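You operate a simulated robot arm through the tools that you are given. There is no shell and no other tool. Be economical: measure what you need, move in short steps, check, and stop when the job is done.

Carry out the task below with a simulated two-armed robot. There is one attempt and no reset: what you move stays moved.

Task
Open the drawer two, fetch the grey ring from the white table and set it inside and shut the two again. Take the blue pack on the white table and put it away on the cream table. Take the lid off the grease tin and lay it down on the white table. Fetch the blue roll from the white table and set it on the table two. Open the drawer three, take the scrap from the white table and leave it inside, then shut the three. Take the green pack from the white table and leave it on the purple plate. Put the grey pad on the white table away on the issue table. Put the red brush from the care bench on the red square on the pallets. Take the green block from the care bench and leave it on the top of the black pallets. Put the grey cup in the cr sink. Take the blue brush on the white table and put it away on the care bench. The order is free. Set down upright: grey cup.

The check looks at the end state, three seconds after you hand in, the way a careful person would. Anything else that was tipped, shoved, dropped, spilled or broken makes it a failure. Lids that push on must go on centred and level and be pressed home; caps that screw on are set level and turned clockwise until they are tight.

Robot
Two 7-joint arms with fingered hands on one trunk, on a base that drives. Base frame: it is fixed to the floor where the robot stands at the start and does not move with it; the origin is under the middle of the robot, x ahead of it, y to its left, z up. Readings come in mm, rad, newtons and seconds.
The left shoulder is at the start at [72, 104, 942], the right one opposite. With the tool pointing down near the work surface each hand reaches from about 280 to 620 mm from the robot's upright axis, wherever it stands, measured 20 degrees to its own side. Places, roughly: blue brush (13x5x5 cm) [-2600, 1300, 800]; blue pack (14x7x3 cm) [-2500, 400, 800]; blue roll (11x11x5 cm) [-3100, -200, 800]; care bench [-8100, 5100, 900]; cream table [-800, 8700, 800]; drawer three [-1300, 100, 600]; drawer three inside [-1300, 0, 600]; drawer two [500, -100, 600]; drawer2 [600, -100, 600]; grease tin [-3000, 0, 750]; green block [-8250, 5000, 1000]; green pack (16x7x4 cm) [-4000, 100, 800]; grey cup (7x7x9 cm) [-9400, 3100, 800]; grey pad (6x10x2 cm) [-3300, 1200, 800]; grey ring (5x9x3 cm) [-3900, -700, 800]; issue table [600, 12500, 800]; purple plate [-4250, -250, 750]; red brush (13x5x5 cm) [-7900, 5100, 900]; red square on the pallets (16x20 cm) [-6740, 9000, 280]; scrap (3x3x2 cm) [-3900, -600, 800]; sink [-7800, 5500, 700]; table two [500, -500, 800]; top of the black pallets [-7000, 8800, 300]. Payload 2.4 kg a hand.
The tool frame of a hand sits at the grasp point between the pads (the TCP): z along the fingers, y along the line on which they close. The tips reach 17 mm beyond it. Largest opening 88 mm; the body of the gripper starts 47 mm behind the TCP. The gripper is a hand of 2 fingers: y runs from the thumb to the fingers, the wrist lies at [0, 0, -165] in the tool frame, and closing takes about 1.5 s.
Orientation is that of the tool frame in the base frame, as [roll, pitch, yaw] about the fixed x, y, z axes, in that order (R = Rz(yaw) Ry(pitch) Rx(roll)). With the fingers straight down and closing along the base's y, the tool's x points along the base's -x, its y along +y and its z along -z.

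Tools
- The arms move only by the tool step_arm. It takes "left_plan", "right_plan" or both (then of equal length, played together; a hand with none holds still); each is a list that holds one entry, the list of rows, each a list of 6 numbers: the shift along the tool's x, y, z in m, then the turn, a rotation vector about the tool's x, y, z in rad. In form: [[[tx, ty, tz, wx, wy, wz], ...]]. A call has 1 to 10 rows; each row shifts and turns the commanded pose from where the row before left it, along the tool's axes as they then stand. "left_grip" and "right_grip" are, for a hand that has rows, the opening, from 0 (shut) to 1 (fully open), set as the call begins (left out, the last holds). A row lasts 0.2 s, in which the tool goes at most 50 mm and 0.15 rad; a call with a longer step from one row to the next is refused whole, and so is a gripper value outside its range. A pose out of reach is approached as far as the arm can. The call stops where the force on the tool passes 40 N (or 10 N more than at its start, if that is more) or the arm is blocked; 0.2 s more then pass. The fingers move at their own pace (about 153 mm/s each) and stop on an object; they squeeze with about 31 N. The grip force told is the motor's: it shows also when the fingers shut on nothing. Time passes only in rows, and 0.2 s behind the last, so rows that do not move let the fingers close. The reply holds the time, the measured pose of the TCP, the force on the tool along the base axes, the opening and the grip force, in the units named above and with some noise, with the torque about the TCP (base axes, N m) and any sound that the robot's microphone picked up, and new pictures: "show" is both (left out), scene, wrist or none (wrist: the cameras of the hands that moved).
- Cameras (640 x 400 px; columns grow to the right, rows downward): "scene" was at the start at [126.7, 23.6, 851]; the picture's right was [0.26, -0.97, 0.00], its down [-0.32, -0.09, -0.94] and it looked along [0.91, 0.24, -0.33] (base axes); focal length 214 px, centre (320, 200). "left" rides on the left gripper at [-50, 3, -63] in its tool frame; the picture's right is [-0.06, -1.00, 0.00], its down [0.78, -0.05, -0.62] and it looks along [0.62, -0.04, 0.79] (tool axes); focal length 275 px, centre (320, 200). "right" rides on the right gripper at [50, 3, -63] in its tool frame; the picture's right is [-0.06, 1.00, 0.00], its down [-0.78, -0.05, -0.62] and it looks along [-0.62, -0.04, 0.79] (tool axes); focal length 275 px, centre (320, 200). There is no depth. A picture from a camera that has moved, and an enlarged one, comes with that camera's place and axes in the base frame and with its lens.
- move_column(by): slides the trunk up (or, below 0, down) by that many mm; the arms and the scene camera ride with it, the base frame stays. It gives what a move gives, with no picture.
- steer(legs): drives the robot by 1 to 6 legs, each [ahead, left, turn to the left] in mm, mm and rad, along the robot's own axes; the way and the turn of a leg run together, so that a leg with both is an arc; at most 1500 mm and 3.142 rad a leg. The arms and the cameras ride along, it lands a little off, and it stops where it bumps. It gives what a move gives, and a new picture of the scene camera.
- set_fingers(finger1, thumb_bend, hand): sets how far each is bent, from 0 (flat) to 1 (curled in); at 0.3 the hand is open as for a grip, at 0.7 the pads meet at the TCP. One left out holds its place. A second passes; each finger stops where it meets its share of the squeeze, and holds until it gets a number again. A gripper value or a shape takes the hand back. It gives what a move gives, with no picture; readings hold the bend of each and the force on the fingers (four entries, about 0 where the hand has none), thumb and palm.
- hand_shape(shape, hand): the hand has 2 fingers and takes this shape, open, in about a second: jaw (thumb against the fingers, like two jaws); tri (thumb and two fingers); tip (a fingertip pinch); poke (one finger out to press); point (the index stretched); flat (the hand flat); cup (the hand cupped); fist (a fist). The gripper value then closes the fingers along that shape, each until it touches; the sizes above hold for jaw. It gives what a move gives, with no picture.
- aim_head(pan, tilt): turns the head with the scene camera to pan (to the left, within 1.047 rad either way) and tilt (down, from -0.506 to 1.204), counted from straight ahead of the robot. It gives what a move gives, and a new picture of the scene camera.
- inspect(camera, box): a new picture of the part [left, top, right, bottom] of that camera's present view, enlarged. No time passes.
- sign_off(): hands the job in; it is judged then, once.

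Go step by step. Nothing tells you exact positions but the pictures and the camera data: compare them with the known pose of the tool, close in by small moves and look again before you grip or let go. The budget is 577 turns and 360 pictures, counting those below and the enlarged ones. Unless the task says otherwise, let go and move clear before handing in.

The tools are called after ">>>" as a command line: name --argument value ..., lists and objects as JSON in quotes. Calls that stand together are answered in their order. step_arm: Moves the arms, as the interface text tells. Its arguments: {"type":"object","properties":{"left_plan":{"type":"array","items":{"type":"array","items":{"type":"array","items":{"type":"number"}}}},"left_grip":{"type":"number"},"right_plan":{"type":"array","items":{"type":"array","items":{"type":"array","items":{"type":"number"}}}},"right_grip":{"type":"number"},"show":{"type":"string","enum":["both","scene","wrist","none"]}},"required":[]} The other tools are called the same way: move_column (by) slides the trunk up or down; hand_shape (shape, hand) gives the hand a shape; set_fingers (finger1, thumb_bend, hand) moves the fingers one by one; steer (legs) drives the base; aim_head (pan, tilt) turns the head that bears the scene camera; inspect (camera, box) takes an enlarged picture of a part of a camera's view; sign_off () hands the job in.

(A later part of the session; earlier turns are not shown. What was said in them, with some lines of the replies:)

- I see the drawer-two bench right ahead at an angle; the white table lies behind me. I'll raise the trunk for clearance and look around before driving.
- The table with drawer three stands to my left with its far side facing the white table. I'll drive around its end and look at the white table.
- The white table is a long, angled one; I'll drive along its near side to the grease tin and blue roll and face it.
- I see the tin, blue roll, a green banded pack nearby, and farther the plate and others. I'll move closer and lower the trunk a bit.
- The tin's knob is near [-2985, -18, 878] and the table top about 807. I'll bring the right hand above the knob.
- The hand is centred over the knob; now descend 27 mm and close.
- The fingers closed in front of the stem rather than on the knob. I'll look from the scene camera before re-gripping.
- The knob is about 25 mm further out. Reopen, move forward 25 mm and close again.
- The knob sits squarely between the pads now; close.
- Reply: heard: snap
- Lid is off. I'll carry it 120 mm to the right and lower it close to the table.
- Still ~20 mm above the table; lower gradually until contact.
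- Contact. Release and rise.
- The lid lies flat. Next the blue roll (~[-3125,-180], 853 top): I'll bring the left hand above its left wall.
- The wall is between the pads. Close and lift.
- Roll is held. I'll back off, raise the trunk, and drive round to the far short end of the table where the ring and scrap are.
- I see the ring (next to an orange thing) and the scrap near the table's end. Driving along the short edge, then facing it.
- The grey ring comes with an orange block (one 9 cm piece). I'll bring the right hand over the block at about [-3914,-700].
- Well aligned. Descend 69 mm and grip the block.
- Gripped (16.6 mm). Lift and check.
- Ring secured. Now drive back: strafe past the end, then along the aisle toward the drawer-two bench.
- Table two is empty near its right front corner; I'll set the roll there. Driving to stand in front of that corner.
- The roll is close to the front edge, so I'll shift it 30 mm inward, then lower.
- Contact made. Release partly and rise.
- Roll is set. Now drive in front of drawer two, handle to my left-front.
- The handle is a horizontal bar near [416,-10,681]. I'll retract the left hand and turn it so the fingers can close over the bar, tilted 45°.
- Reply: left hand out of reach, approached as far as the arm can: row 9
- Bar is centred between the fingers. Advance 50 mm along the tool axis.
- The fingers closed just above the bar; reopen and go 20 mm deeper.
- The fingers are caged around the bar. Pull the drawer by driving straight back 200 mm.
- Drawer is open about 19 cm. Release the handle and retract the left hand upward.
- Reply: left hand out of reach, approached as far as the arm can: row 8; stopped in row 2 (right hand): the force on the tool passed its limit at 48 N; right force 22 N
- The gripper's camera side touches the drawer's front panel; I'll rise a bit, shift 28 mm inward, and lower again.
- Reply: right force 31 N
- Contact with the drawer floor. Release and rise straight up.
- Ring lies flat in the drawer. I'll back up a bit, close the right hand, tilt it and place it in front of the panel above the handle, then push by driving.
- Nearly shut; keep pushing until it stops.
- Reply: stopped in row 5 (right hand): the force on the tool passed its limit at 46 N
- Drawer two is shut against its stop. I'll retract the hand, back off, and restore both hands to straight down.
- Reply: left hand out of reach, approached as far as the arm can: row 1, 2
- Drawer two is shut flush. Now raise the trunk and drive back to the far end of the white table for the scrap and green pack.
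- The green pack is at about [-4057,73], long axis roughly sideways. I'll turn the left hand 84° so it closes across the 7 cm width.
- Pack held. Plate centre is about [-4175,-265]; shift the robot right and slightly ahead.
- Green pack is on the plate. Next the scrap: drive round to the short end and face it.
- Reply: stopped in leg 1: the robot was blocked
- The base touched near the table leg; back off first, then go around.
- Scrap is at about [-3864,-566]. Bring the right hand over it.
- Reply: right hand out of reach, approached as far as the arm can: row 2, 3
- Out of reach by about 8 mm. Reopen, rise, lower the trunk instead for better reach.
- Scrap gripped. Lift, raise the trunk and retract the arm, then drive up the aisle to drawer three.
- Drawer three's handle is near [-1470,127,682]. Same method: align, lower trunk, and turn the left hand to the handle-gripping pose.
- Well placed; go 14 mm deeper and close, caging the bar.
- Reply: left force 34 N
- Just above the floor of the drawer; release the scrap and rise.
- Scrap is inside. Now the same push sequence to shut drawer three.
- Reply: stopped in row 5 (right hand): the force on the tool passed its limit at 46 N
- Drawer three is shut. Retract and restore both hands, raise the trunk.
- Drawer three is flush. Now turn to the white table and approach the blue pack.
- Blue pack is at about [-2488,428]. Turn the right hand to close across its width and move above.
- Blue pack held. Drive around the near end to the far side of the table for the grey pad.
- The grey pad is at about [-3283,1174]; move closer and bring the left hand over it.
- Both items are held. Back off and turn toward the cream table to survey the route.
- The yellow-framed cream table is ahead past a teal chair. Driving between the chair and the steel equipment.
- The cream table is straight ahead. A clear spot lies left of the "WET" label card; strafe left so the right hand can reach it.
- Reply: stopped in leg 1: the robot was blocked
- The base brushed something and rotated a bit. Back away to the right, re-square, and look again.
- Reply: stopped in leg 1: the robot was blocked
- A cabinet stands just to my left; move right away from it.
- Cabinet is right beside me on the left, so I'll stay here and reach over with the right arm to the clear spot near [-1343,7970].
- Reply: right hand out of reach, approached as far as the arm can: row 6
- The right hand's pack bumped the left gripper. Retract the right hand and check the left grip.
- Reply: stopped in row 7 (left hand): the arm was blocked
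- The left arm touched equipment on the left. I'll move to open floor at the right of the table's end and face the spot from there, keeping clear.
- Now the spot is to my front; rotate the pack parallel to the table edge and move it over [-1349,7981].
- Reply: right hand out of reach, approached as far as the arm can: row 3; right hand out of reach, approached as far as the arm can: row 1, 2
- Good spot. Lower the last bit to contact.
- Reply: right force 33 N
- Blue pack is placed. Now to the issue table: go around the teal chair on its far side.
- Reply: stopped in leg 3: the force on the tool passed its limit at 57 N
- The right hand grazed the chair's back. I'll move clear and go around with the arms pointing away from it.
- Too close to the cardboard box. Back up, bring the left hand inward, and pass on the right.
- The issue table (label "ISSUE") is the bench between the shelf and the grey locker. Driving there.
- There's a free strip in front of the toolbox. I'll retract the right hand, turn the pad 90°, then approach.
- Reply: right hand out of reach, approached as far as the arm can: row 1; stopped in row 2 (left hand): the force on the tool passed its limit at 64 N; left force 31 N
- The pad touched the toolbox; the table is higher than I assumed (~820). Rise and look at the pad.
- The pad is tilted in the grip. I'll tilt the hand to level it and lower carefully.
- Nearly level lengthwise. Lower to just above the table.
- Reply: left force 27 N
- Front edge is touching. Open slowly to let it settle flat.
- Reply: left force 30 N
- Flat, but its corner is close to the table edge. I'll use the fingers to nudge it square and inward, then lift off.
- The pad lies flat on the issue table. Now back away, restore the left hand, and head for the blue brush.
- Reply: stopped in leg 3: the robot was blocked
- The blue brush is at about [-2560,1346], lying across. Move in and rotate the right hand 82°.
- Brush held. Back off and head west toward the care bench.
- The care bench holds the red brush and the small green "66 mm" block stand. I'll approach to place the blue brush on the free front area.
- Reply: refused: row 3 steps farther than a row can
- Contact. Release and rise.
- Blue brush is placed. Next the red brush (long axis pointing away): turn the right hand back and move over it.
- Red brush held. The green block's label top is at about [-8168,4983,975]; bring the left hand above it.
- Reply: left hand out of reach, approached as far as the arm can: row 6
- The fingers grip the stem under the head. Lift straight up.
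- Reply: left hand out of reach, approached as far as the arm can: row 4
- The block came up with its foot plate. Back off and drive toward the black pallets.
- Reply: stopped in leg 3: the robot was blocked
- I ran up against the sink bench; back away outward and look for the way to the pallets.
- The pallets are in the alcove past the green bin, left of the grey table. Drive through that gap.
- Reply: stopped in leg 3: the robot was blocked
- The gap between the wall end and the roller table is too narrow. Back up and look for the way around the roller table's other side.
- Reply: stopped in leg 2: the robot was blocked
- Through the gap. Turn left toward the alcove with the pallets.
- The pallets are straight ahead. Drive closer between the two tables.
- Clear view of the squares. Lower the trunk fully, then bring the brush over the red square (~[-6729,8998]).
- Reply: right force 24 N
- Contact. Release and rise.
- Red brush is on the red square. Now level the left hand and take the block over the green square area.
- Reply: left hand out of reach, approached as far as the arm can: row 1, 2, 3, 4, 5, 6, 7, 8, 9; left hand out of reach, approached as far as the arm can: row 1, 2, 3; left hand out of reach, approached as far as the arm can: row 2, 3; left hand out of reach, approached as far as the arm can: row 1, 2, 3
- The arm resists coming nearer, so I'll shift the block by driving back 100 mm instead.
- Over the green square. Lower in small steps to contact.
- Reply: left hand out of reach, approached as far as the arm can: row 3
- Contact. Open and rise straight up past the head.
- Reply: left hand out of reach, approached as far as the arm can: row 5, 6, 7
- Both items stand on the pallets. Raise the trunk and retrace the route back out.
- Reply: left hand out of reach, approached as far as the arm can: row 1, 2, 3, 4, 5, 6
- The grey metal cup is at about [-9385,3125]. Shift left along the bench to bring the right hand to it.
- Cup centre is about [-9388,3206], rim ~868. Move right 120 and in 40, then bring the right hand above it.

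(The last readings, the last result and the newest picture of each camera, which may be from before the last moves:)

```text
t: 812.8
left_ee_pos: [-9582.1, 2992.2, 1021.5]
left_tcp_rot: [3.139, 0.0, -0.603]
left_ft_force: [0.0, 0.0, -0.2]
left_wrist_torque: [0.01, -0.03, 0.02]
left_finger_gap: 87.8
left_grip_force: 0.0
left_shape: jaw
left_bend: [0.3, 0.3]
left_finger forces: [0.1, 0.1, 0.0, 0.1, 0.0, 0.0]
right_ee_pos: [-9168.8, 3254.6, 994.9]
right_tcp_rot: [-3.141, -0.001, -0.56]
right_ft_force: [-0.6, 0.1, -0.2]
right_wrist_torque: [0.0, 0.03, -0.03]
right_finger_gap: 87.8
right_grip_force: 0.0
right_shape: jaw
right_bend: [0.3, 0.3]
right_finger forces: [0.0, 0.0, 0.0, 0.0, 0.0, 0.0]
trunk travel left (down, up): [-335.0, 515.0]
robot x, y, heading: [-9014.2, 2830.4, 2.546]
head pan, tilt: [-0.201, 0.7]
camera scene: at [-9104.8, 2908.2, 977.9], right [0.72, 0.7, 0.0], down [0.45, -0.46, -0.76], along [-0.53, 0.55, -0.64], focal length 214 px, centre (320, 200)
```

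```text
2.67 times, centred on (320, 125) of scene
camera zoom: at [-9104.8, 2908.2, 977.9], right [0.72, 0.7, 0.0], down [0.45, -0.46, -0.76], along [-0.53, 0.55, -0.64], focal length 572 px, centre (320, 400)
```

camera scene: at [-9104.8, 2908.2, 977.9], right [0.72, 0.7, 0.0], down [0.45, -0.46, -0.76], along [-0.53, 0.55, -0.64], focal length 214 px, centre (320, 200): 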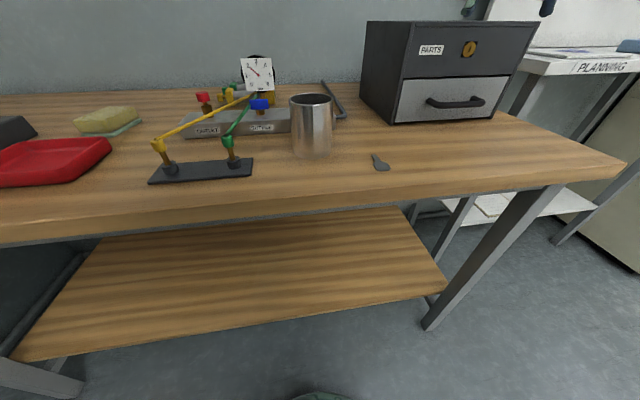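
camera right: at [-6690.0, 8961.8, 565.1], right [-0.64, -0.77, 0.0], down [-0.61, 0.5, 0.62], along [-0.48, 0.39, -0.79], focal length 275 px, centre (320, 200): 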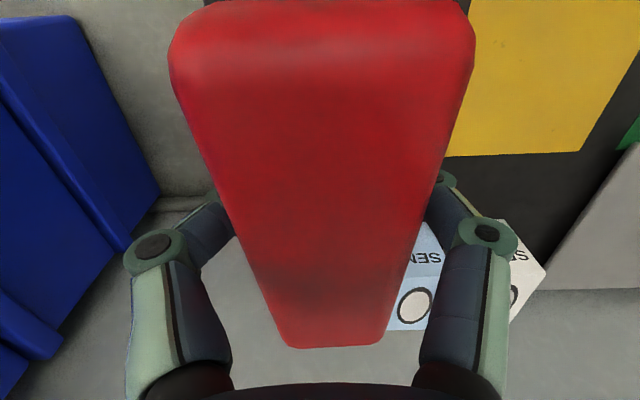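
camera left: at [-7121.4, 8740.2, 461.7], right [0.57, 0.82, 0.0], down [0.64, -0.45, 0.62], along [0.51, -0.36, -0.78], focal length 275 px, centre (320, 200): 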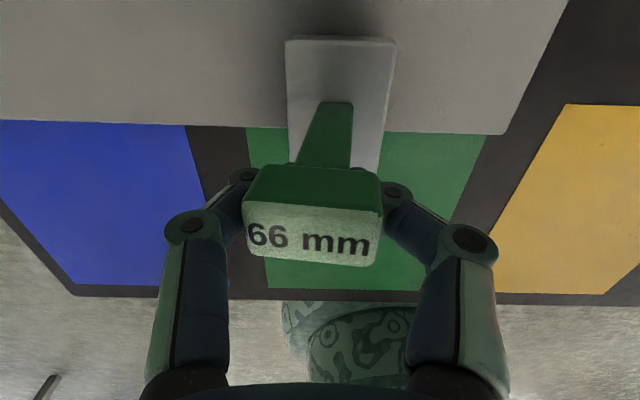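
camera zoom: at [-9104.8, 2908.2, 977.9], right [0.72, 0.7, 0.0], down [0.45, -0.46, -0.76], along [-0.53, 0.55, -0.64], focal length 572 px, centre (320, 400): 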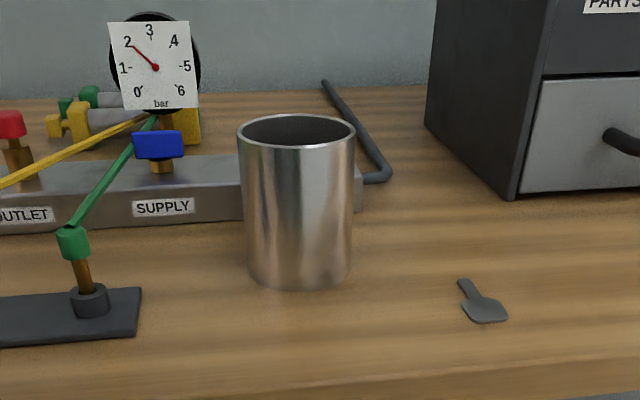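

>>> step_arm --right_plan '[[[-0.029, 0.034, 0, 0, 0, 0], [-0.029, 0.034, 0, 0, 0, 0], [-0.029, 0.034, 0, 0, 0, 0], [-0.029, 0.034, 0, 0, 0, 0], [-0.028, 0.034, 0, 0, 0, 0], [0, 0, 0.03, 0, 0, 0]]]' --right_grip 1 --show "wrist"

```text
t: 814.2
left_ee_pos: [-9582.3, 2992.1, 1021.1]
left_tcp_rot: [3.141, -0.002, -0.603]
left_ft_force: [-0.7, 0.4, -0.6]
left_wrist_torque: [0.02, 0.0, -0.01]
left_finger_gap: 88.0
left_grip_force: 0.1
left_shape: jaw
left_bend: [0.3, 0.3]
left_finger forces: [0.1, 0.0, 0.1, 0.0, 0.0, 0.0]
right_ee_pos: [-9380.8, 3186.8, 965.1]
right_tcp_rot: [-3.141, -0.001, -0.558]
right_ft_force: [1.1, -0.8, 0.1]
right_wrist_torque: [-0.02, -0.01, 0.01]
right_finger_gap: 88.1
right_grip_force: 0.1
right_shape: jaw
right_bend: [0.3, 0.3]
right_finger forces: [0.0, 0.0, 0.1, 0.0, 0.1, 0.1]
trunk travel left (down, up): [-335.0, 515.0]
robot x, y, heading: [-9015.3, 2826.4, 2.545]
head pan, tilt: [-0.201, 0.7]
camera right: at [-9341.2, 3157.6, 1027.4], right [-0.58, -0.81, 0.0], down [-0.64, 0.46, 0.62], along [-0.5, 0.36, -0.79], focal length 275 px, centre (320, 200)
```

right: 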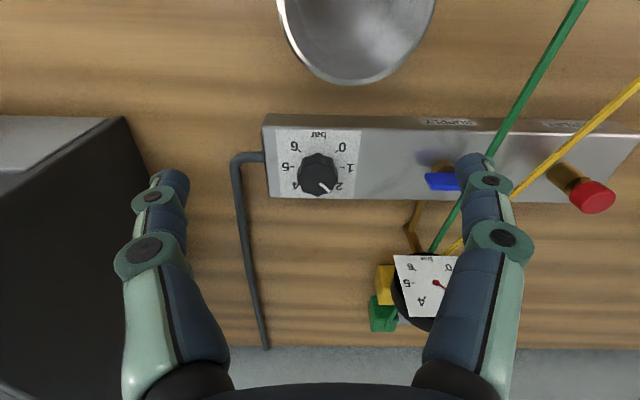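

>>> step_arm --right_plan '[[[0.04, 0.02, 0, 0, 0, 0], [0, 0, 0.025, 0, 0, 0]]]' --show "wrist"

```text
t: 814.8
left_ee_pos: [-9581.8, 2992.4, 1022.2]
left_tcp_rot: [3.139, 0.003, -0.604]
left_ft_force: [-0.5, -0.8, 0.3]
left_wrist_torque: [-0.03, -0.04, 0.0]
left_finger_gap: 88.0
left_grip_force: 0.0
left_shape: jaw
left_bend: [0.3, 0.3]
left_finger forces: [0.0, 0.1, 0.0, 0.0, 0.0, 0.0]
right_ee_pos: [-9358.0, 3147.5, 940.4]
right_tcp_rot: [-3.141, -0.001, -0.558]
right_ft_force: [-0.2, 0.2, 0.7]
right_wrist_torque: [0.02, -0.01, 0.03]
right_finger_gap: 87.9
right_grip_force: 0.1
right_shape: jaw
right_bend: [0.3, 0.3]
right_finger forces: [0.0, 0.0, 0.0, 0.1, 0.0, 0.0]
trunk travel left (down, up): [-335.0, 515.0]
robot x, y, heading: [-9015.7, 2831.5, 2.545]
head pan, tilt: [-0.201, 0.7]
camera right: at [-9317.6, 3119.3, 1002.1], right [-0.58, -0.81, 0.0], down [-0.64, 0.46, 0.62], along [-0.5, 0.36, -0.79], focal length 275 px, centre (320, 200)
```

right: 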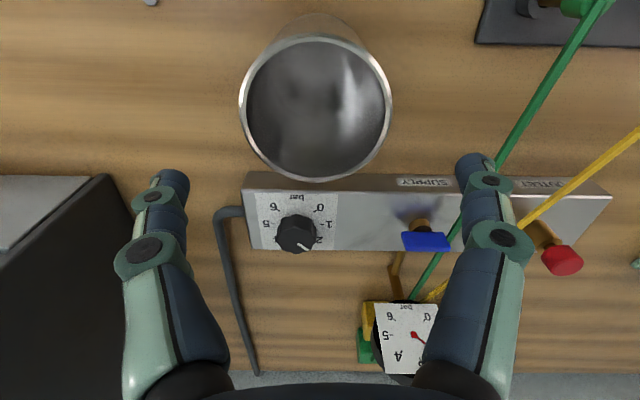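

Cup centred under the hand, with clearance to the rods. Descend and grip below the rim.

>>> step_arm --right_plan '[[[0.004, -0.002, 0.03, 0, 0, 0], [0, 0, 0.035, 0, 0, 0], [0, 0, 0.023, 0, 0, 0]]]' --show "wrist"

```text
t: 815.6
left_ee_pos: [-9580.0, 2990.8, 1023.0]
left_tcp_rot: [3.141, 0.003, -0.601]
left_ft_force: [-0.3, 0.5, 0.6]
left_wrist_torque: [0.0, 0.0, 0.01]
left_finger_gap: 88.2
left_grip_force: 0.0
left_shape: jaw
left_bend: [0.3, 0.3]
left_finger forces: [0.1, 0.0, 0.0, 0.0, 0.1, 0.0]
right_ee_pos: [-9353.5, 3149.8, 856.0]
right_tcp_rot: [3.14, 0.008, -0.556]
right_ft_force: [-0.8, 1.7, 28.5]
right_wrist_torque: [-0.02, -0.08, 0.06]
right_finger_gap: 87.3
right_grip_force: 0.1
right_shape: jaw
right_bend: [0.3, 0.3]
right_finger forces: [10.0, 0.0, 0.0, 0.0, 11.9, 0.1]
trunk travel left (down, up): [-335.0, 515.0]
robot x, y, heading: [-9016.4, 2828.3, 2.537]
head pan, tilt: [-0.201, 0.7]
camera right: at [-9312.3, 3120.2, 917.1], right [-0.58, -0.81, 0.0], down [-0.64, 0.45, 0.62], along [-0.51, 0.36, -0.78], focal length 275 px, centre (320, 200)
```

right: 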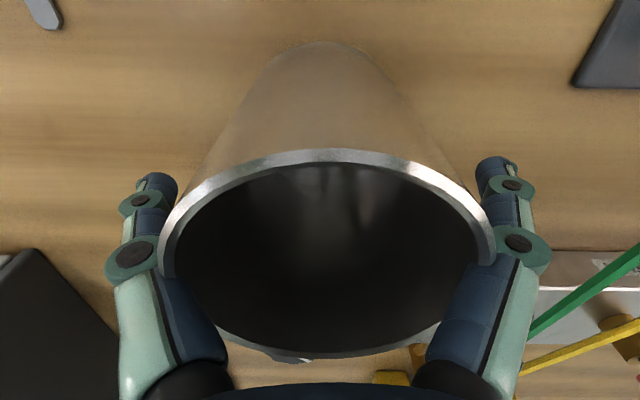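

Fingers touch the rim at the knuckles; rise 12 mm and close.

>>> step_arm --right_plan '[[[0, 0, -0.012, 0, 0, 0], [0, 0, 0, 0, 0, 0]]]' --show "none"

>>> step_arm --right_plan '[[[0, 0, 0, 0, 0, 0], [0, 0, 0, 0, 0, 0], [0, 0, 0, 0, 0, 0], [0, 0, 0, 0, 0, 0]]]' --right_grip 0 --show "wrist"

```text
t: 816.2
left_ee_pos: [-9581.7, 2991.8, 1021.5]
left_tcp_rot: [3.139, 0.001, -0.602]
left_ft_force: [-0.9, -0.4, -0.6]
left_wrist_torque: [0.02, 0.03, 0.0]
left_finger_gap: 88.1
left_grip_force: 0.1
left_shape: jaw
left_bend: [0.3, 0.3]
left_finger forces: [0.0, 0.1, 0.0, 0.1, 0.0, 0.0]
right_ee_pos: [-9351.5, 3147.6, 863.8]
right_tcp_rot: [-3.141, -0.001, -0.559]
right_ft_force: [0.9, 0.4, 0.5]
right_wrist_torque: [0.0, 0.03, -0.01]
right_finger_gap: 87.9
right_grip_force: 0.1
right_shape: jaw
right_bend: [0.3, 0.3]
right_finger forces: [0.0, 0.0, 0.0, 0.0, 0.0, 0.1]
trunk travel left (down, up): [-335.0, 515.0]
robot x, y, heading: [-9018.7, 2827.8, 2.541]
head pan, tilt: [-0.201, 0.7]
```

```text
t: 817.2
left_ee_pos: [-9582.3, 2991.3, 1022.4]
left_tcp_rot: [3.14, 0.002, -0.601]
left_ft_force: [-0.2, -1.4, -0.2]
left_wrist_torque: [-0.02, 0.02, 0.0]
left_finger_gap: 87.9
left_grip_force: 0.0
left_shape: jaw
left_bend: [0.3, 0.3]
left_finger forces: [0.0, 0.0, 0.0, 0.0, 0.0, 0.1]
right_ee_pos: [-9352.8, 3148.9, 864.9]
right_tcp_rot: [-3.141, -0.001, -0.558]
right_ft_force: [0.4, -0.7, -1.1]
right_wrist_torque: [0.01, 0.04, 0.0]
right_finger_gap: 58.1
right_grip_force: 31.8
right_shape: jaw
right_bend: [0.71, 0.63]
right_finger forces: [25.8, 0.1, 0.0, 0.0, 25.8, 0.1]
trunk travel left (down, up): [-335.0, 515.0]
robot x, y, heading: [-9015.2, 2830.3, 2.546]
head pan, tilt: [-0.201, 0.7]
camera right: at [-9312.1, 3119.8, 926.5], right [-0.58, -0.81, 0.0], down [-0.64, 0.46, 0.62], along [-0.5, 0.36, -0.79], focal length 275 px, centre (320, 200)
```

right: 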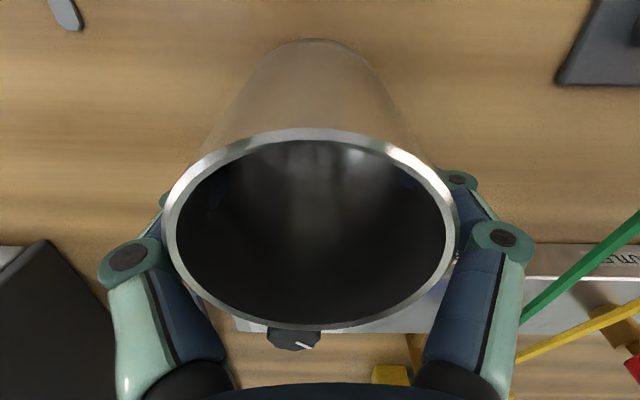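

>>> step_arm --right_plan '[[[0, 0, -0.02, 0, 0, 0], [0, 0, -0.04, 0, 0, 0], [0, 0, -0.045, 0, 0, 0], [0.03, 0, -0.035, 0, 0, 0], [0.04, 0, 0, 0, 0, 0]]]' --show "both"

```text
t: 818.4
left_ee_pos: [-9581.8, 2991.9, 1022.2]
left_tcp_rot: [3.139, 0.001, -0.602]
left_ft_force: [-0.4, 0.0, 0.4]
left_wrist_torque: [-0.01, 0.01, 0.01]
left_finger_gap: 88.0
left_grip_force: 0.0
left_shape: jaw
left_bend: [0.3, 0.3]
left_finger forces: [0.1, 0.0, 0.0, 0.0, 0.1, 0.0]
right_ee_pos: [-9294.1, 3108.3, 1005.6]
right_tcp_rot: [3.141, -0.002, -0.559]
right_ft_force: [-0.6, -0.3, -0.5]
right_wrist_torque: [-0.01, 0.01, -0.01]
right_finger_gap: 58.0
right_grip_force: 30.7
right_shape: jaw
right_bend: [0.71, 0.63]
right_finger forces: [25.8, 0.1, 0.0, 0.1, 25.9, 0.1]
trunk travel left (down, up): [-335.0, 515.0]
robot x, y, heading: [-9018.6, 2827.7, 2.543]
head pan, tilt: [-0.201, 0.7]
camera scene: at [-9104.8, 2908.0, 977.9], right [0.72, 0.7, 0.0], down [0.45, -0.46, -0.76], along [-0.53, 0.55, -0.64], focal length 214 px, centre (320, 200)
camera right: at [-9254.2, 3080.8, 1067.0], right [-0.58, -0.81, 0.0], down [-0.64, 0.46, 0.62], along [-0.5, 0.36, -0.79], focal length 275 px, centre (320, 200)
```

scene: 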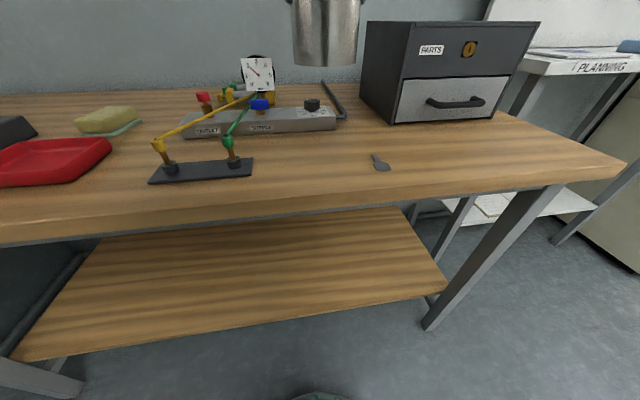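
right: 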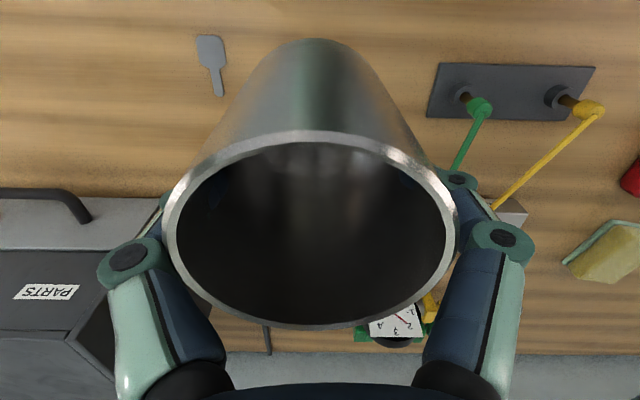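

Cup held upright. Drive back to the sink bench, keeping clear of the cabinets.

>>> steer --legs '[[-450, 0, 0], [50, -1356, 0], [50, -1356, 0], [0, 0, -0.06]]'

>>> aim_head --pan -0.2 --tilt 0.6

```text
t: 834.2
left_ee_pos: [-7747.8, 5052.1, 1020.4]
left_tcp_rot: [3.14, 0.002, -0.682]
left_ft_force: [-0.5, 0.7, 0.0]
left_wrist_torque: [0.01, -0.01, -0.02]
left_finger_gap: 88.0
left_grip_force: 0.1
left_shape: jaw
left_bend: [0.3, 0.3]
left_finger forces: [0.0, 0.0, 0.0, 0.1, 0.0, 0.1]
right_ee_pos: [-7451.4, 5146.6, 1005.8]
right_tcp_rot: [3.141, -0.003, -0.639]
right_ft_force: [0.4, 0.2, -0.6]
right_wrist_torque: [0.01, 0.01, 0.01]
right_finger_gap: 58.0
right_grip_force: 30.9
right_shape: jaw
right_bend: [0.71, 0.63]
right_finger forces: [25.8, 0.0, 0.0, 0.1, 25.8, 0.1]
trunk travel left (down, up): [-335.0, 515.0]
robot x, y, heading: [-7196.4, 4845.7, 2.461]
head pan, tilt: [-0.201, 0.7]
camera scene: at [-7278.8, 4929.9, 977.9], right [0.77, 0.64, 0.0], down [0.41, -0.5, -0.76], along [-0.49, 0.59, -0.64], focal length 214 px, centre (320, 200)
```

scene: 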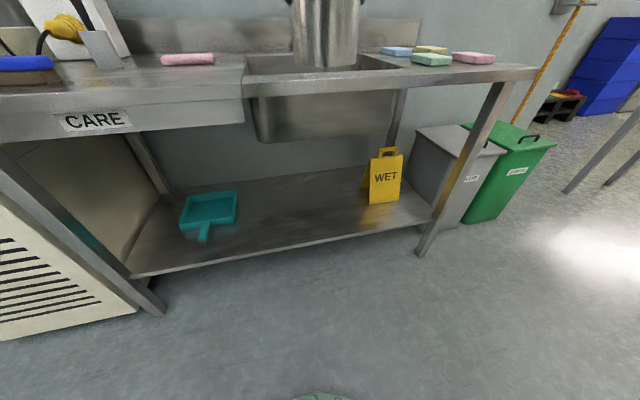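

```text
t: 834.9
left_ee_pos: [-7748.0, 5052.0, 1021.9]
left_tcp_rot: [3.139, 0.001, -0.683]
left_ft_force: [0.0, -1.0, 0.5]
left_wrist_torque: [0.01, 0.0, 0.02]
left_finger_gap: 88.2
left_grip_force: 0.0
left_shape: jaw
left_bend: [0.3, 0.3]
left_finger forces: [0.0, 0.0, 0.0, 0.0, 0.0, 0.0]
right_ee_pos: [-7451.4, 5146.0, 1005.1]
right_tcp_rot: [3.141, 0.0, -0.637]
right_ft_force: [0.1, -0.3, -0.5]
right_wrist_torque: [-0.01, -0.03, 0.02]
right_finger_gap: 58.1
right_grip_force: 31.0
right_shape: jaw
right_bend: [0.71, 0.63]
right_finger forces: [25.8, 0.0, 0.1, 0.0, 25.9, 0.0]
trunk travel left (down, up): [-335.0, 515.0]
robot x, y, heading: [-7196.7, 4844.3, 2.461]
head pan, tilt: [-0.201, 0.6]
camera scene: at [-7281.0, 4932.5, 986.5], right [0.77, 0.64, 0.0], down [0.36, -0.44, -0.82], along [-0.53, 0.64, -0.57], focal length 214 px, centre (320, 200)
```

scene: 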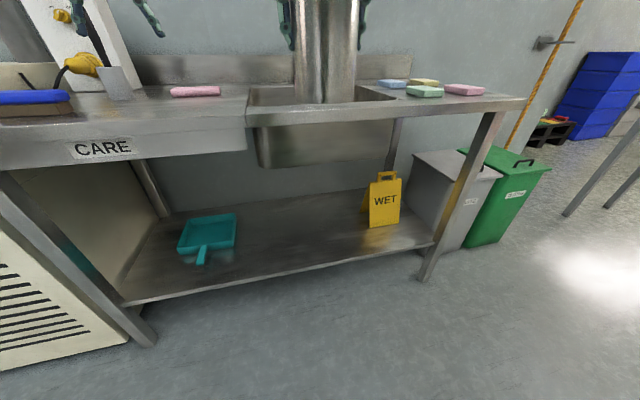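

>>> steer --legs '[[255, 0, 0]]'

>>> aim_head --pan 0.1 --tilt 0.5

>>> inspect --camera "right" --box '[0, 0, 640, 400]'

```text
t: 836.7
left_ee_pos: [-7941.3, 5210.4, 1021.1]
left_tcp_rot: [3.14, 0.002, -0.686]
left_ft_force: [-0.7, 0.7, -1.1]
left_wrist_torque: [0.03, 0.02, 0.02]
left_finger_gap: 88.1
left_grip_force: 0.1
left_shape: jaw
left_bend: [0.3, 0.3]
left_finger forces: [0.0, 0.0, 0.1, 0.0, 0.1, 0.0]
right_ee_pos: [-7644.0, 5303.5, 1004.7]
right_tcp_rot: [-3.141, -0.003, -0.642]
right_ft_force: [-0.1, 0.1, -0.3]
right_wrist_torque: [-0.05, 0.0, -0.01]
right_finger_gap: 58.1
right_grip_force: 30.7
right_shape: jaw
right_bend: [0.71, 0.63]
right_finger forces: [25.9, 0.0, 0.0, 0.1, 25.9, 0.1]
trunk travel left (down, up): [-335.0, 515.0]
robot x, y, heading: [-7394.6, 5004.0, 2.462]
head pan, tilt: [-0.201, 0.6]
camera scene: at [-7473.8, 5088.9, 986.5], right [0.77, 0.64, 0.0], down [0.36, -0.44, -0.82], along [-0.52, 0.64, -0.57], focal length 214 px, centre (320, 200)
```

scene: 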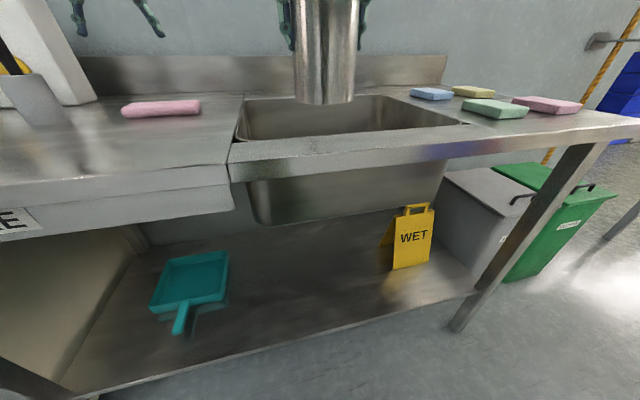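

```text
t: 837.5
left_ee_pos: [-7939.5, 5210.3, 1022.7]
left_tcp_rot: [3.139, 0.003, -0.687]
left_ft_force: [0.2, 0.4, -0.1]
left_wrist_torque: [-0.03, -0.02, 0.03]
left_finger_gap: 87.9
left_grip_force: 0.1
left_shape: jaw
left_bend: [0.3, 0.3]
left_finger forces: [0.0, 0.0, 0.0, 0.0, 0.0, 0.0]
right_ee_pos: [-7645.5, 5303.7, 1006.7]
right_tcp_rot: [-3.14, -0.001, -0.643]
right_ft_force: [-0.2, -0.1, -0.6]
right_wrist_torque: [-0.02, 0.0, 0.03]
right_finger_gap: 58.0
right_grip_force: 31.6
right_shape: jaw
right_bend: [0.71, 0.63]
right_finger forces: [25.9, 0.0, 0.0, 0.0, 25.9, 0.0]
trunk travel left (down, up): [-335.0, 515.0]
robot x, y, heading: [-7388.8, 4998.5, 2.462]
head pan, tilt: [0.099, 0.499]
camera scene: at [-7493.5, 5070.6, 995.6], right [0.55, 0.83, 0.0], down [0.4, -0.26, -0.88], along [-0.73, 0.48, -0.48], focal length 214 px, centre (320, 200)
```

scene: 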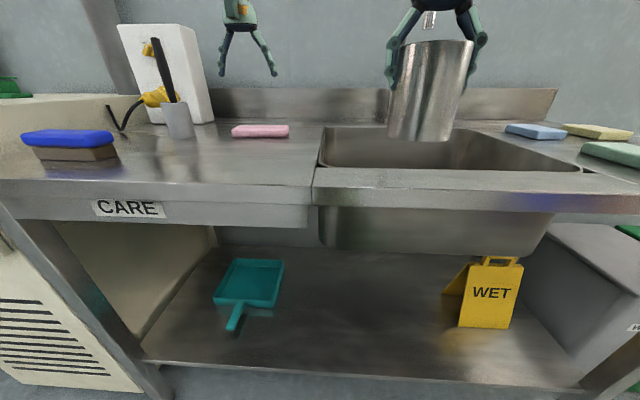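

```text
1.00 times, centred on (320, 200) of right (not enlarged: the box is as wide or as high as the picture)
camera zoom: at [-7606.3, 5271.3, 1066.7], right [-0.65, -0.76, 0.0], down [-0.6, 0.51, 0.62], along [-0.47, 0.4, -0.79], focal length 275 px, centre (320, 200)
```

zoom: 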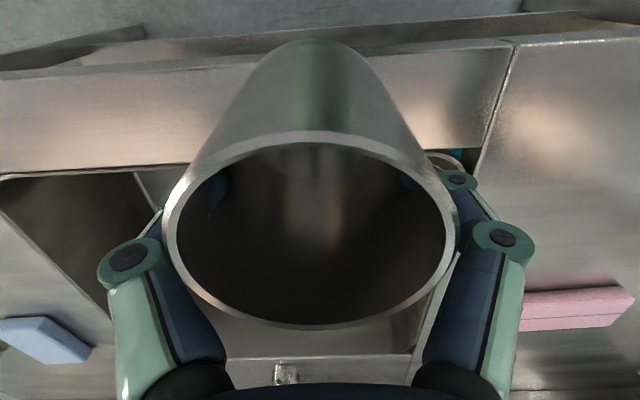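

The basin lies just ahead (centre ~[-7800,5550]). Edge in 25 mm, move the cup over the basin, then lower.

>>> steer --legs '[[25, 0, 0]]'

>>> step_arm --right_plan '[[[-0.045, -0.013, 0, 0, 0, 0], [-0.045, -0.013, 0, 0, 0, 0], [-0.045, -0.012, 0, 0, 0, 0], [-0.045, -0.012, 0, 0, 0, 0]]]' --show "both"

```text
t: 838.3
left_ee_pos: [-7960.4, 5226.1, 1021.1]
left_tcp_rot: [3.14, 0.001, -0.686]
left_ft_force: [0.7, -0.2, -0.1]
left_wrist_torque: [0.0, 0.01, 0.03]
left_finger_gap: 87.9
left_grip_force: 0.1
left_shape: jaw
left_bend: [0.3, 0.3]
left_finger forces: [0.0, 0.0, 0.0, 0.1, 0.1, 0.1]
right_ee_pos: [-7664.1, 5319.7, 1004.4]
right_tcp_rot: [-3.141, -0.001, -0.643]
right_ft_force: [-0.5, 0.5, 0.1]
right_wrist_torque: [-0.01, 0.02, -0.01]
right_finger_gap: 58.2
right_grip_force: 31.5
right_shape: jaw
right_bend: [0.71, 0.63]
right_finger forces: [25.8, 0.0, 0.0, 0.0, 25.9, 0.0]
trunk travel left (down, up): [-335.0, 515.0]
robot x, y, heading: [-7410.2, 5017.9, 2.46]
head pan, tilt: [0.099, 0.499]
camera scene: at [-7513.4, 5086.8, 995.6], right [0.55, 0.83, 0.0], down [0.4, -0.26, -0.88], along [-0.73, 0.48, -0.48], focal length 214 px, centre (320, 200)
```

scene: 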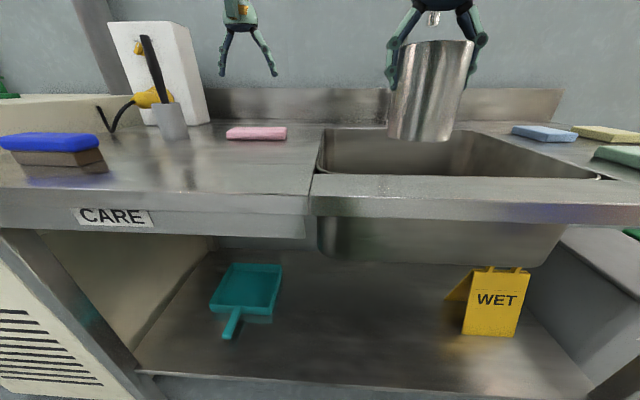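

```text
t: 839.3
left_ee_pos: [-7959.2, 5227.4, 1022.8]
left_tcp_rot: [3.137, 0.001, -0.686]
left_ft_force: [0.1, 0.4, -0.4]
left_wrist_torque: [0.0, 0.02, 0.01]
left_finger_gap: 88.0
left_grip_force: 0.1
left_shape: jaw
left_bend: [0.3, 0.3]
left_finger forces: [0.0, 0.0, 0.1, 0.1, 0.0, 0.0]
right_ee_pos: [-7769.0, 5465.7, 1004.2]
right_tcp_rot: [-3.138, 0.006, -0.636]
right_ft_force: [0.0, 0.5, -1.8]
right_wrist_torque: [-0.01, 0.06, 0.02]
right_finger_gap: 57.9
right_grip_force: 30.7
right_shape: jaw
right_bend: [0.72, 0.63]
right_finger forces: [26.0, 0.0, 0.1, 0.0, 26.1, 0.1]
right hand out of reach, approached as far as the arm can: row 4
trunk travel left (down, up): [-335.0, 515.0]
robot x, y, heading: [-7411.4, 5015.0, 2.464]
head pan, tilt: [0.099, 0.499]
camera scene: at [-7512.9, 5087.2, 995.6], right [0.55, 0.83, 0.0], down [0.4, -0.26, -0.88], along [-0.73, 0.48, -0.48], focal length 214 px, centre (320, 200)
camera right: at [-7731.6, 5432.6, 1066.6], right [-0.64, -0.77, 0.0], down [-0.6, 0.5, 0.62], along [-0.48, 0.4, -0.78], focal length 275 px, centre (320, 200)
```

scene: 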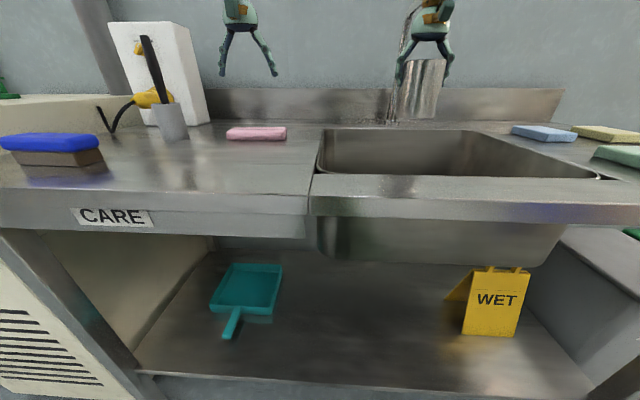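
right: 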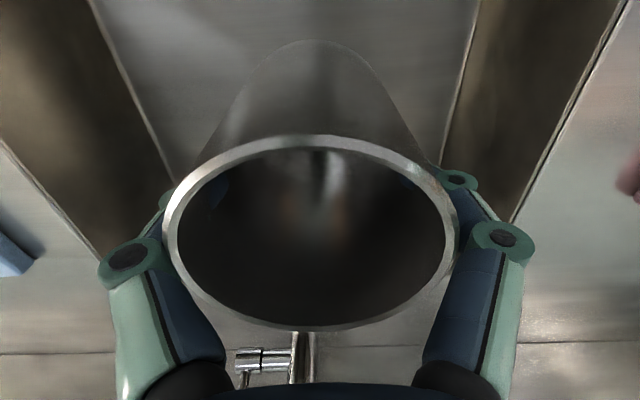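

>>> move_column --by -100

>>> step_arm --right_plan '[[[0, 0, 0.03, 0, 0, 0], [0, 0, 0.03, 0, 0, 0]]]' --show "both"

```text
t: 840.6
left_ee_pos: [-7967.1, 5232.1, 893.6]
left_tcp_rot: [3.139, -0.053, -0.686]
left_ft_force: [-4.6, 1.1, 25.6]
left_wrist_torque: [0.22, -0.11, 0.04]
left_finger_gap: 87.5
left_grip_force: 0.1
left_shape: jaw
left_bend: [0.3, 0.29]
left_finger forces: [10.6, 0.0, 0.0, 0.1, 15.5, 0.0]
right_ee_pos: [-7773.4, 5469.5, 874.7]
right_tcp_rot: [3.139, -0.057, -0.642]
right_ft_force: [0.3, 0.2, -0.8]
right_wrist_torque: [-0.02, 0.01, 0.0]
right_finger_gap: 57.9
right_grip_force: 31.4
right_shape: jaw
right_bend: [0.72, 0.63]
right_finger forces: [26.1, 0.0, 0.0, 0.1, 26.1, 0.1]
trunk travel left (down, up): [-235.0, 615.0]
robot x, y, heading: [-7411.1, 5016.1, 2.463]
head pan, tilt: [0.099, 0.499]
```

```text
t: 841.2
left_ee_pos: [-7966.6, 5231.8, 893.3]
left_tcp_rot: [3.14, -0.054, -0.685]
left_ft_force: [-6.6, 2.0, 35.0]
left_wrist_torque: [0.36, -0.1, 0.04]
left_finger_gap: 87.7
left_grip_force: 0.0
left_shape: jaw
left_bend: [0.3, 0.29]
left_finger forces: [14.2, 0.0, 0.0, 0.0, 20.9, 0.0]
right_ee_pos: [-7772.9, 5470.0, 815.6]
right_tcp_rot: [3.139, -0.057, -0.642]
right_ft_force: [-0.8, -0.9, -0.8]
right_wrist_torque: [0.02, -0.05, -0.04]
right_finger_gap: 58.0
right_grip_force: 31.1
right_shape: jaw
right_bend: [0.72, 0.63]
right_finger forces: [26.0, 0.0, 0.0, 0.0, 26.0, 0.0]
right hand out of reach, approached as far as the arm can: row 2
trunk travel left (down, up): [-235.0, 615.0]
robot x, y, heading: [-7410.2, 5017.0, 2.464]
head pan, tilt: [0.099, 0.499]
camera scene: at [-7514.8, 5088.4, 896.0], right [0.55, 0.83, 0.0], down [0.4, -0.26, -0.88], along [-0.73, 0.48, -0.48], focal length 214 px, centre (320, 200)
camera right: at [-7738.5, 5439.4, 879.8], right [-0.65, -0.76, 0.0], down [-0.63, 0.53, 0.57], along [-0.44, 0.37, -0.82], focal length 275 px, centre (320, 200)
```

scene: 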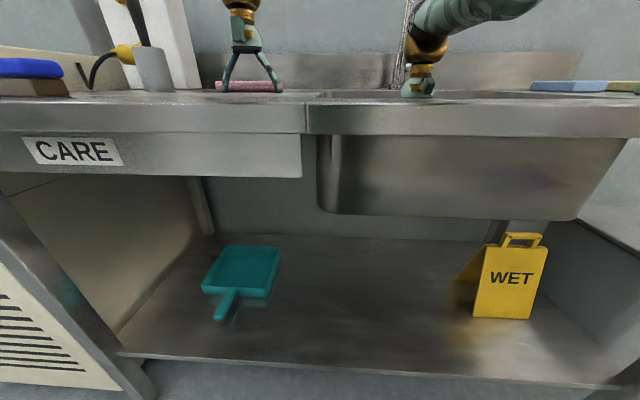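
right: 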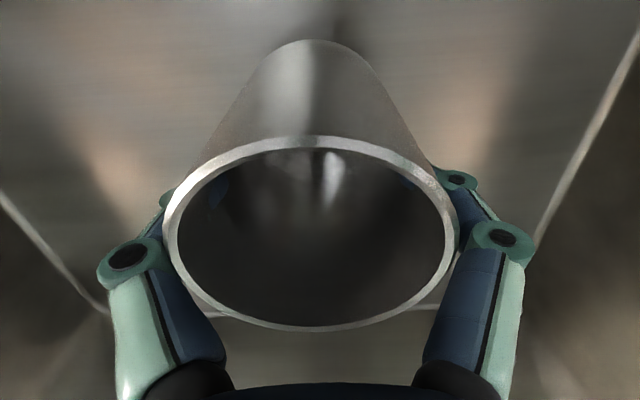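

The left fingertips touched the bench; lift the left hand, level the cup, and continue lowering.

>>> step_arm --left_plan '[[[0, 0, -0.03, 0, 0, 0], [0, 0, -0.04, 0, 0, 0], [0, 0, -0.04, 0, 0, 0]]]' --right_plan '[[[0.006, 0, 0, 0, -0.057, 0], [0.004, 0, 0.01, 0, 0, 0], [0, 0, 0.01, 0, 0, 0]]]' --show "none"

```text
t: 842.0
left_ee_pos: [-7952.5, 5220.7, 994.5]
left_tcp_rot: [3.14, -0.062, -0.686]
left_ft_force: [0.3, 0.0, -0.1]
left_wrist_torque: [0.02, 0.03, -0.03]
left_finger_gap: 88.1
left_grip_force: 0.0
left_shape: jaw
left_bend: [0.3, 0.3]
left_finger forces: [0.0, 0.0, 0.0, 0.0, 0.1, 0.0]
left hand out of reach, approached as far as the arm can: row 1, 2, 3
right_ee_pos: [-7784.0, 5474.3, 792.1]
right_tcp_rot: [3.14, -0.002, -0.643]
right_ft_force: [-0.8, 0.1, -1.1]
right_wrist_torque: [0.02, -0.02, -0.02]
right_finger_gap: 57.5
right_grip_force: 31.4
right_shape: jaw
right_bend: [0.72, 0.63]
right_finger forces: [26.0, 0.0, 0.0, 0.0, 25.9, 0.0]
right hand out of reach, approached as far as the arm can: row 1, 2
trunk travel left (down, up): [-235.0, 615.0]
robot x, y, heading: [-7412.7, 5013.9, 2.459]
head pan, tilt: [0.099, 0.499]
```

>>> step_arm --right_plan '[[[0.004, 0, 0.008, 0, 0, 0], [0.004, 0, 0.006, 0, 0, 0], [0.002, 0, 0.005, 0, 0, 0]]]' --show "wrist"

```text
t: 842.8
left_ee_pos: [-7951.7, 5219.5, 994.9]
left_tcp_rot: [3.14, -0.058, -0.685]
left_ft_force: [-1.4, -0.6, -0.1]
left_wrist_torque: [-0.02, 0.01, 0.01]
left_finger_gap: 87.9
left_grip_force: 0.2
left_shape: jaw
left_bend: [0.3, 0.3]
left_finger forces: [0.1, 0.0, 0.0, 0.0, 0.0, 0.1]
right_ee_pos: [-7781.3, 5472.3, 775.0]
right_tcp_rot: [-3.141, 0.0, -0.641]
right_ft_force: [-0.7, 0.3, 10.7]
right_wrist_torque: [0.08, -0.06, 0.02]
right_finger_gap: 57.1
right_grip_force: 30.8
right_shape: jaw
right_bend: [0.73, 0.63]
right_finger forces: [27.2, 0.0, 0.0, 0.0, 26.9, 0.1]
right hand out of reach, approached as far as the arm can: row 2
trunk travel left (down, up): [-235.0, 615.0]
robot x, y, heading: [-7411.0, 5017.8, 2.46]
head pan, tilt: [0.099, 0.499]
camera right: at [-7742.7, 5439.7, 837.8], right [-0.65, -0.76, 0.0], down [-0.6, 0.51, 0.62], along [-0.47, 0.4, -0.79], focal length 275 px, centre (320, 200)
```

right: 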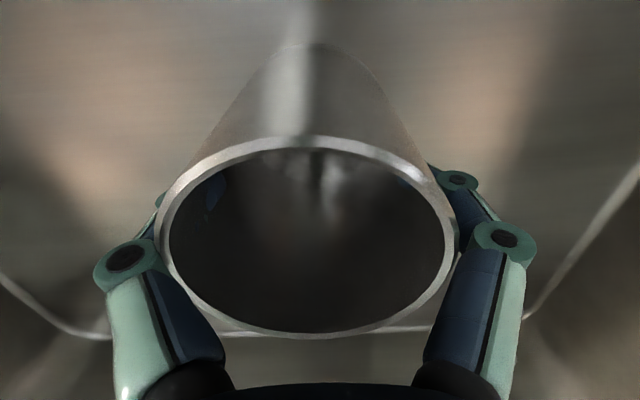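

The cup rests on the basin floor. Open and rise straight up.

>>> step_arm --right_plan '[[[0, 0, -0.001, 0, 0, 0], [0, 0, 0, 0, 0, 0], [0, 0, 0, 0, 0, 0], [0, 0, 0, 0, 0, 0]]]' --right_grip 1 --show "none"

>>> step_arm --right_plan '[[[0, 0, -0.02, 0, 0, 0], [0, 0, -0.03, 0, 0, 0], [0, 0, -0.04, 0, 0, 0], [0, 0, -0.045, 0, 0, 0], [0, 0, -0.045, 0, 0, 0]]]' --show "wrist"

```text
t: 843.8
left_ee_pos: [-7952.9, 5220.1, 994.3]
left_tcp_rot: [3.141, -0.057, -0.685]
left_ft_force: [0.6, -0.2, -1.1]
left_wrist_torque: [0.0, -0.01, 0.0]
left_finger_gap: 87.9
left_grip_force: 0.1
left_shape: jaw
left_bend: [0.3, 0.3]
left_finger forces: [0.0, 0.0, 0.0, 0.0, 0.0, 0.1]
right_ee_pos: [-7778.7, 5473.1, 774.1]
right_tcp_rot: [3.139, -0.004, -0.643]
right_ft_force: [1.2, 1.5, 5.6]
right_wrist_torque: [0.08, -0.05, -0.02]
right_finger_gap: 87.7
right_grip_force: 0.1
right_shape: jaw
right_bend: [0.3, 0.3]
right_finger forces: [0.0, 0.0, 0.0, 0.0, 4.4, 0.0]
trunk travel left (down, up): [-235.0, 615.0]
robot x, y, heading: [-7409.7, 5017.3, 2.46]
head pan, tilt: [0.099, 0.499]
```

```text
t: 845.0
left_ee_pos: [-7952.6, 5220.6, 994.4]
left_tcp_rot: [3.141, -0.06, -0.686]
left_ft_force: [-0.6, 0.0, 1.0]
left_wrist_torque: [0.01, 0.02, 0.01]
left_finger_gap: 88.0
left_grip_force: 0.0
left_shape: jaw
left_bend: [0.3, 0.3]
left_finger forces: [0.0, 0.0, 0.0, 0.0, 0.0, 0.1]
right_ee_pos: [-7770.5, 5469.8, 954.4]
right_tcp_rot: [3.139, -0.003, -0.642]
right_ft_force: [-0.1, -0.2, -0.6]
right_wrist_torque: [-0.03, 0.0, -0.01]
right_finger_gap: 87.8
right_grip_force: 0.2
right_shape: jaw
right_bend: [0.3, 0.3]
right_finger forces: [0.0, 0.0, 0.0, 0.0, 0.0, 0.0]
right hand out of reach, approached as far as the arm can: row 1, 5
trunk travel left (down, up): [-235.0, 615.0]
robot x, y, heading: [-7408.6, 5015.3, 2.456]
head pan, tilt: [0.099, 0.499]
camera right: at [-7733.9, 5437.6, 1016.0], right [-0.65, -0.76, 0.0], down [-0.6, 0.51, 0.62], along [-0.47, 0.4, -0.79], focal length 275 px, centre (320, 200)
```

right: 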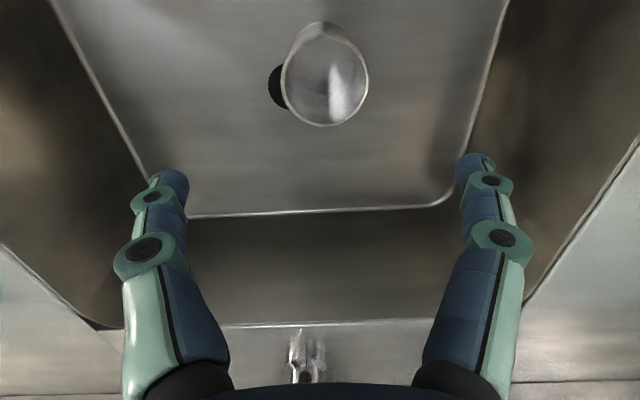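

The cup stands upright in the sink. Raise and back clear for a last look.

>>> move_column --by 100

>>> steer --legs '[[-350, 0, 0]]'

```text
t: 846.3
left_ee_pos: [-7939.7, 5212.7, 1122.2]
left_tcp_rot: [3.139, -0.002, -0.687]
left_ft_force: [-0.2, 0.3, 1.7]
left_wrist_torque: [-0.02, 0.03, 0.02]
left_finger_gap: 88.1
left_grip_force: 0.2
left_shape: jaw
left_bend: [0.3, 0.3]
left_finger forces: [0.1, 0.0, 0.0, 0.1, 0.0, 0.1]
right_ee_pos: [-7762.4, 5462.6, 1081.0]
right_tcp_rot: [3.141, 0.049, -0.644]
right_ft_force: [-0.5, 0.4, 0.2]
right_wrist_torque: [0.01, -0.01, 0.0]
right_finger_gap: 87.8
right_grip_force: 0.1
right_shape: jaw
right_bend: [0.3, 0.3]
right_finger forces: [0.0, 0.0, 0.0, 0.0, 0.1, 0.0]
trunk travel left (down, up): [-335.0, 515.0]
robot x, y, heading: [-7411.9, 5015.0, 2.461]
head pan, tilt: [0.099, 0.499]
```

```text
t: 848.6
left_ee_pos: [-7674.1, 4994.8, 1121.8]
left_tcp_rot: [3.139, -0.001, -0.686]
left_ft_force: [0.3, 0.1, 0.0]
left_wrist_torque: [-0.01, 0.03, 0.03]
left_finger_gap: 87.8
left_grip_force: 0.1
left_shape: jaw
left_bend: [0.3, 0.3]
left_finger forces: [0.0, 0.0, 0.0, 0.1, 0.0, 0.0]
right_ee_pos: [-7494.9, 5245.7, 1081.1]
right_tcp_rot: [-3.14, 0.053, -0.641]
right_ft_force: [0.0, -0.8, -0.5]
right_wrist_torque: [0.01, 0.01, -0.02]
right_finger_gap: 88.0
right_grip_force: 0.3
right_shape: jaw
right_bend: [0.3, 0.3]
right_finger forces: [0.1, 0.0, 0.0, 0.1, 0.1, 0.0]
trunk travel left (down, up): [-335.0, 515.0]
robot x, y, heading: [-7143.1, 4801.1, 2.462]
head pan, tilt: [0.099, 0.499]
camera scene: at [-7246.6, 4870.0, 995.7], right [0.55, 0.83, 0.0], down [0.4, -0.26, -0.88], along [-0.73, 0.48, -0.48], focal length 214 px, centre (320, 200)
```

scene: 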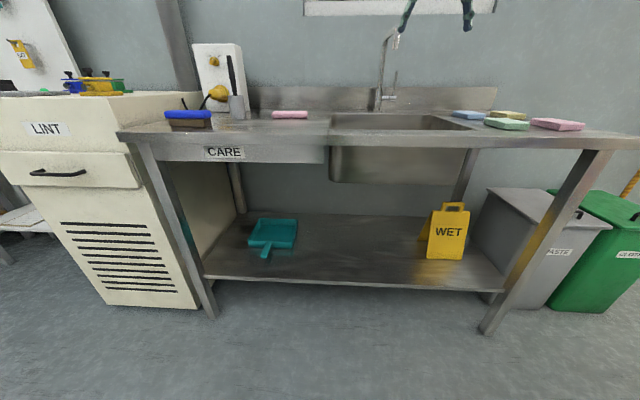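

Everything is in place and both hands are empty and clear, so I'm handing in.

>>> sign_off

```text
The job is handed in.
```

I finished all eleven items and handed the job in, with both hands empty and clear.

Some things got bumped or moved along the way, and I couldn't confirm whether they shifted:

- **Teal chair by the cream table:** my right hand pushed against its back, with about 57 N of force. It stayed standing, but it may have moved.
- **Grease tin:** it slid about 20 mm on my first try at the lid. It stayed upright.
- **Grey pad:** it knocked the toolbox on the issue table. The pad now lies flat in front of the toolbox, which looked barely moved, if at all.
- **Blue pack:** on the way to the cream table it bumped my other gripper, but it was set down fine.
- **Furniture:** the robot was also stopped several times against furniture, at the white table, the cream table, the sink bench and the narrow gaps near the pallets. Some of those contacts I couldn't identify. I saw nothing tipped or knocked over.

I took the "green block" on the care bench to be the green "66 mm" stand with the grey foot, because it stood at the position given. It now stands upright on the green square on the black pallets. The grey cup stands upright in the sink, partly over the drain.
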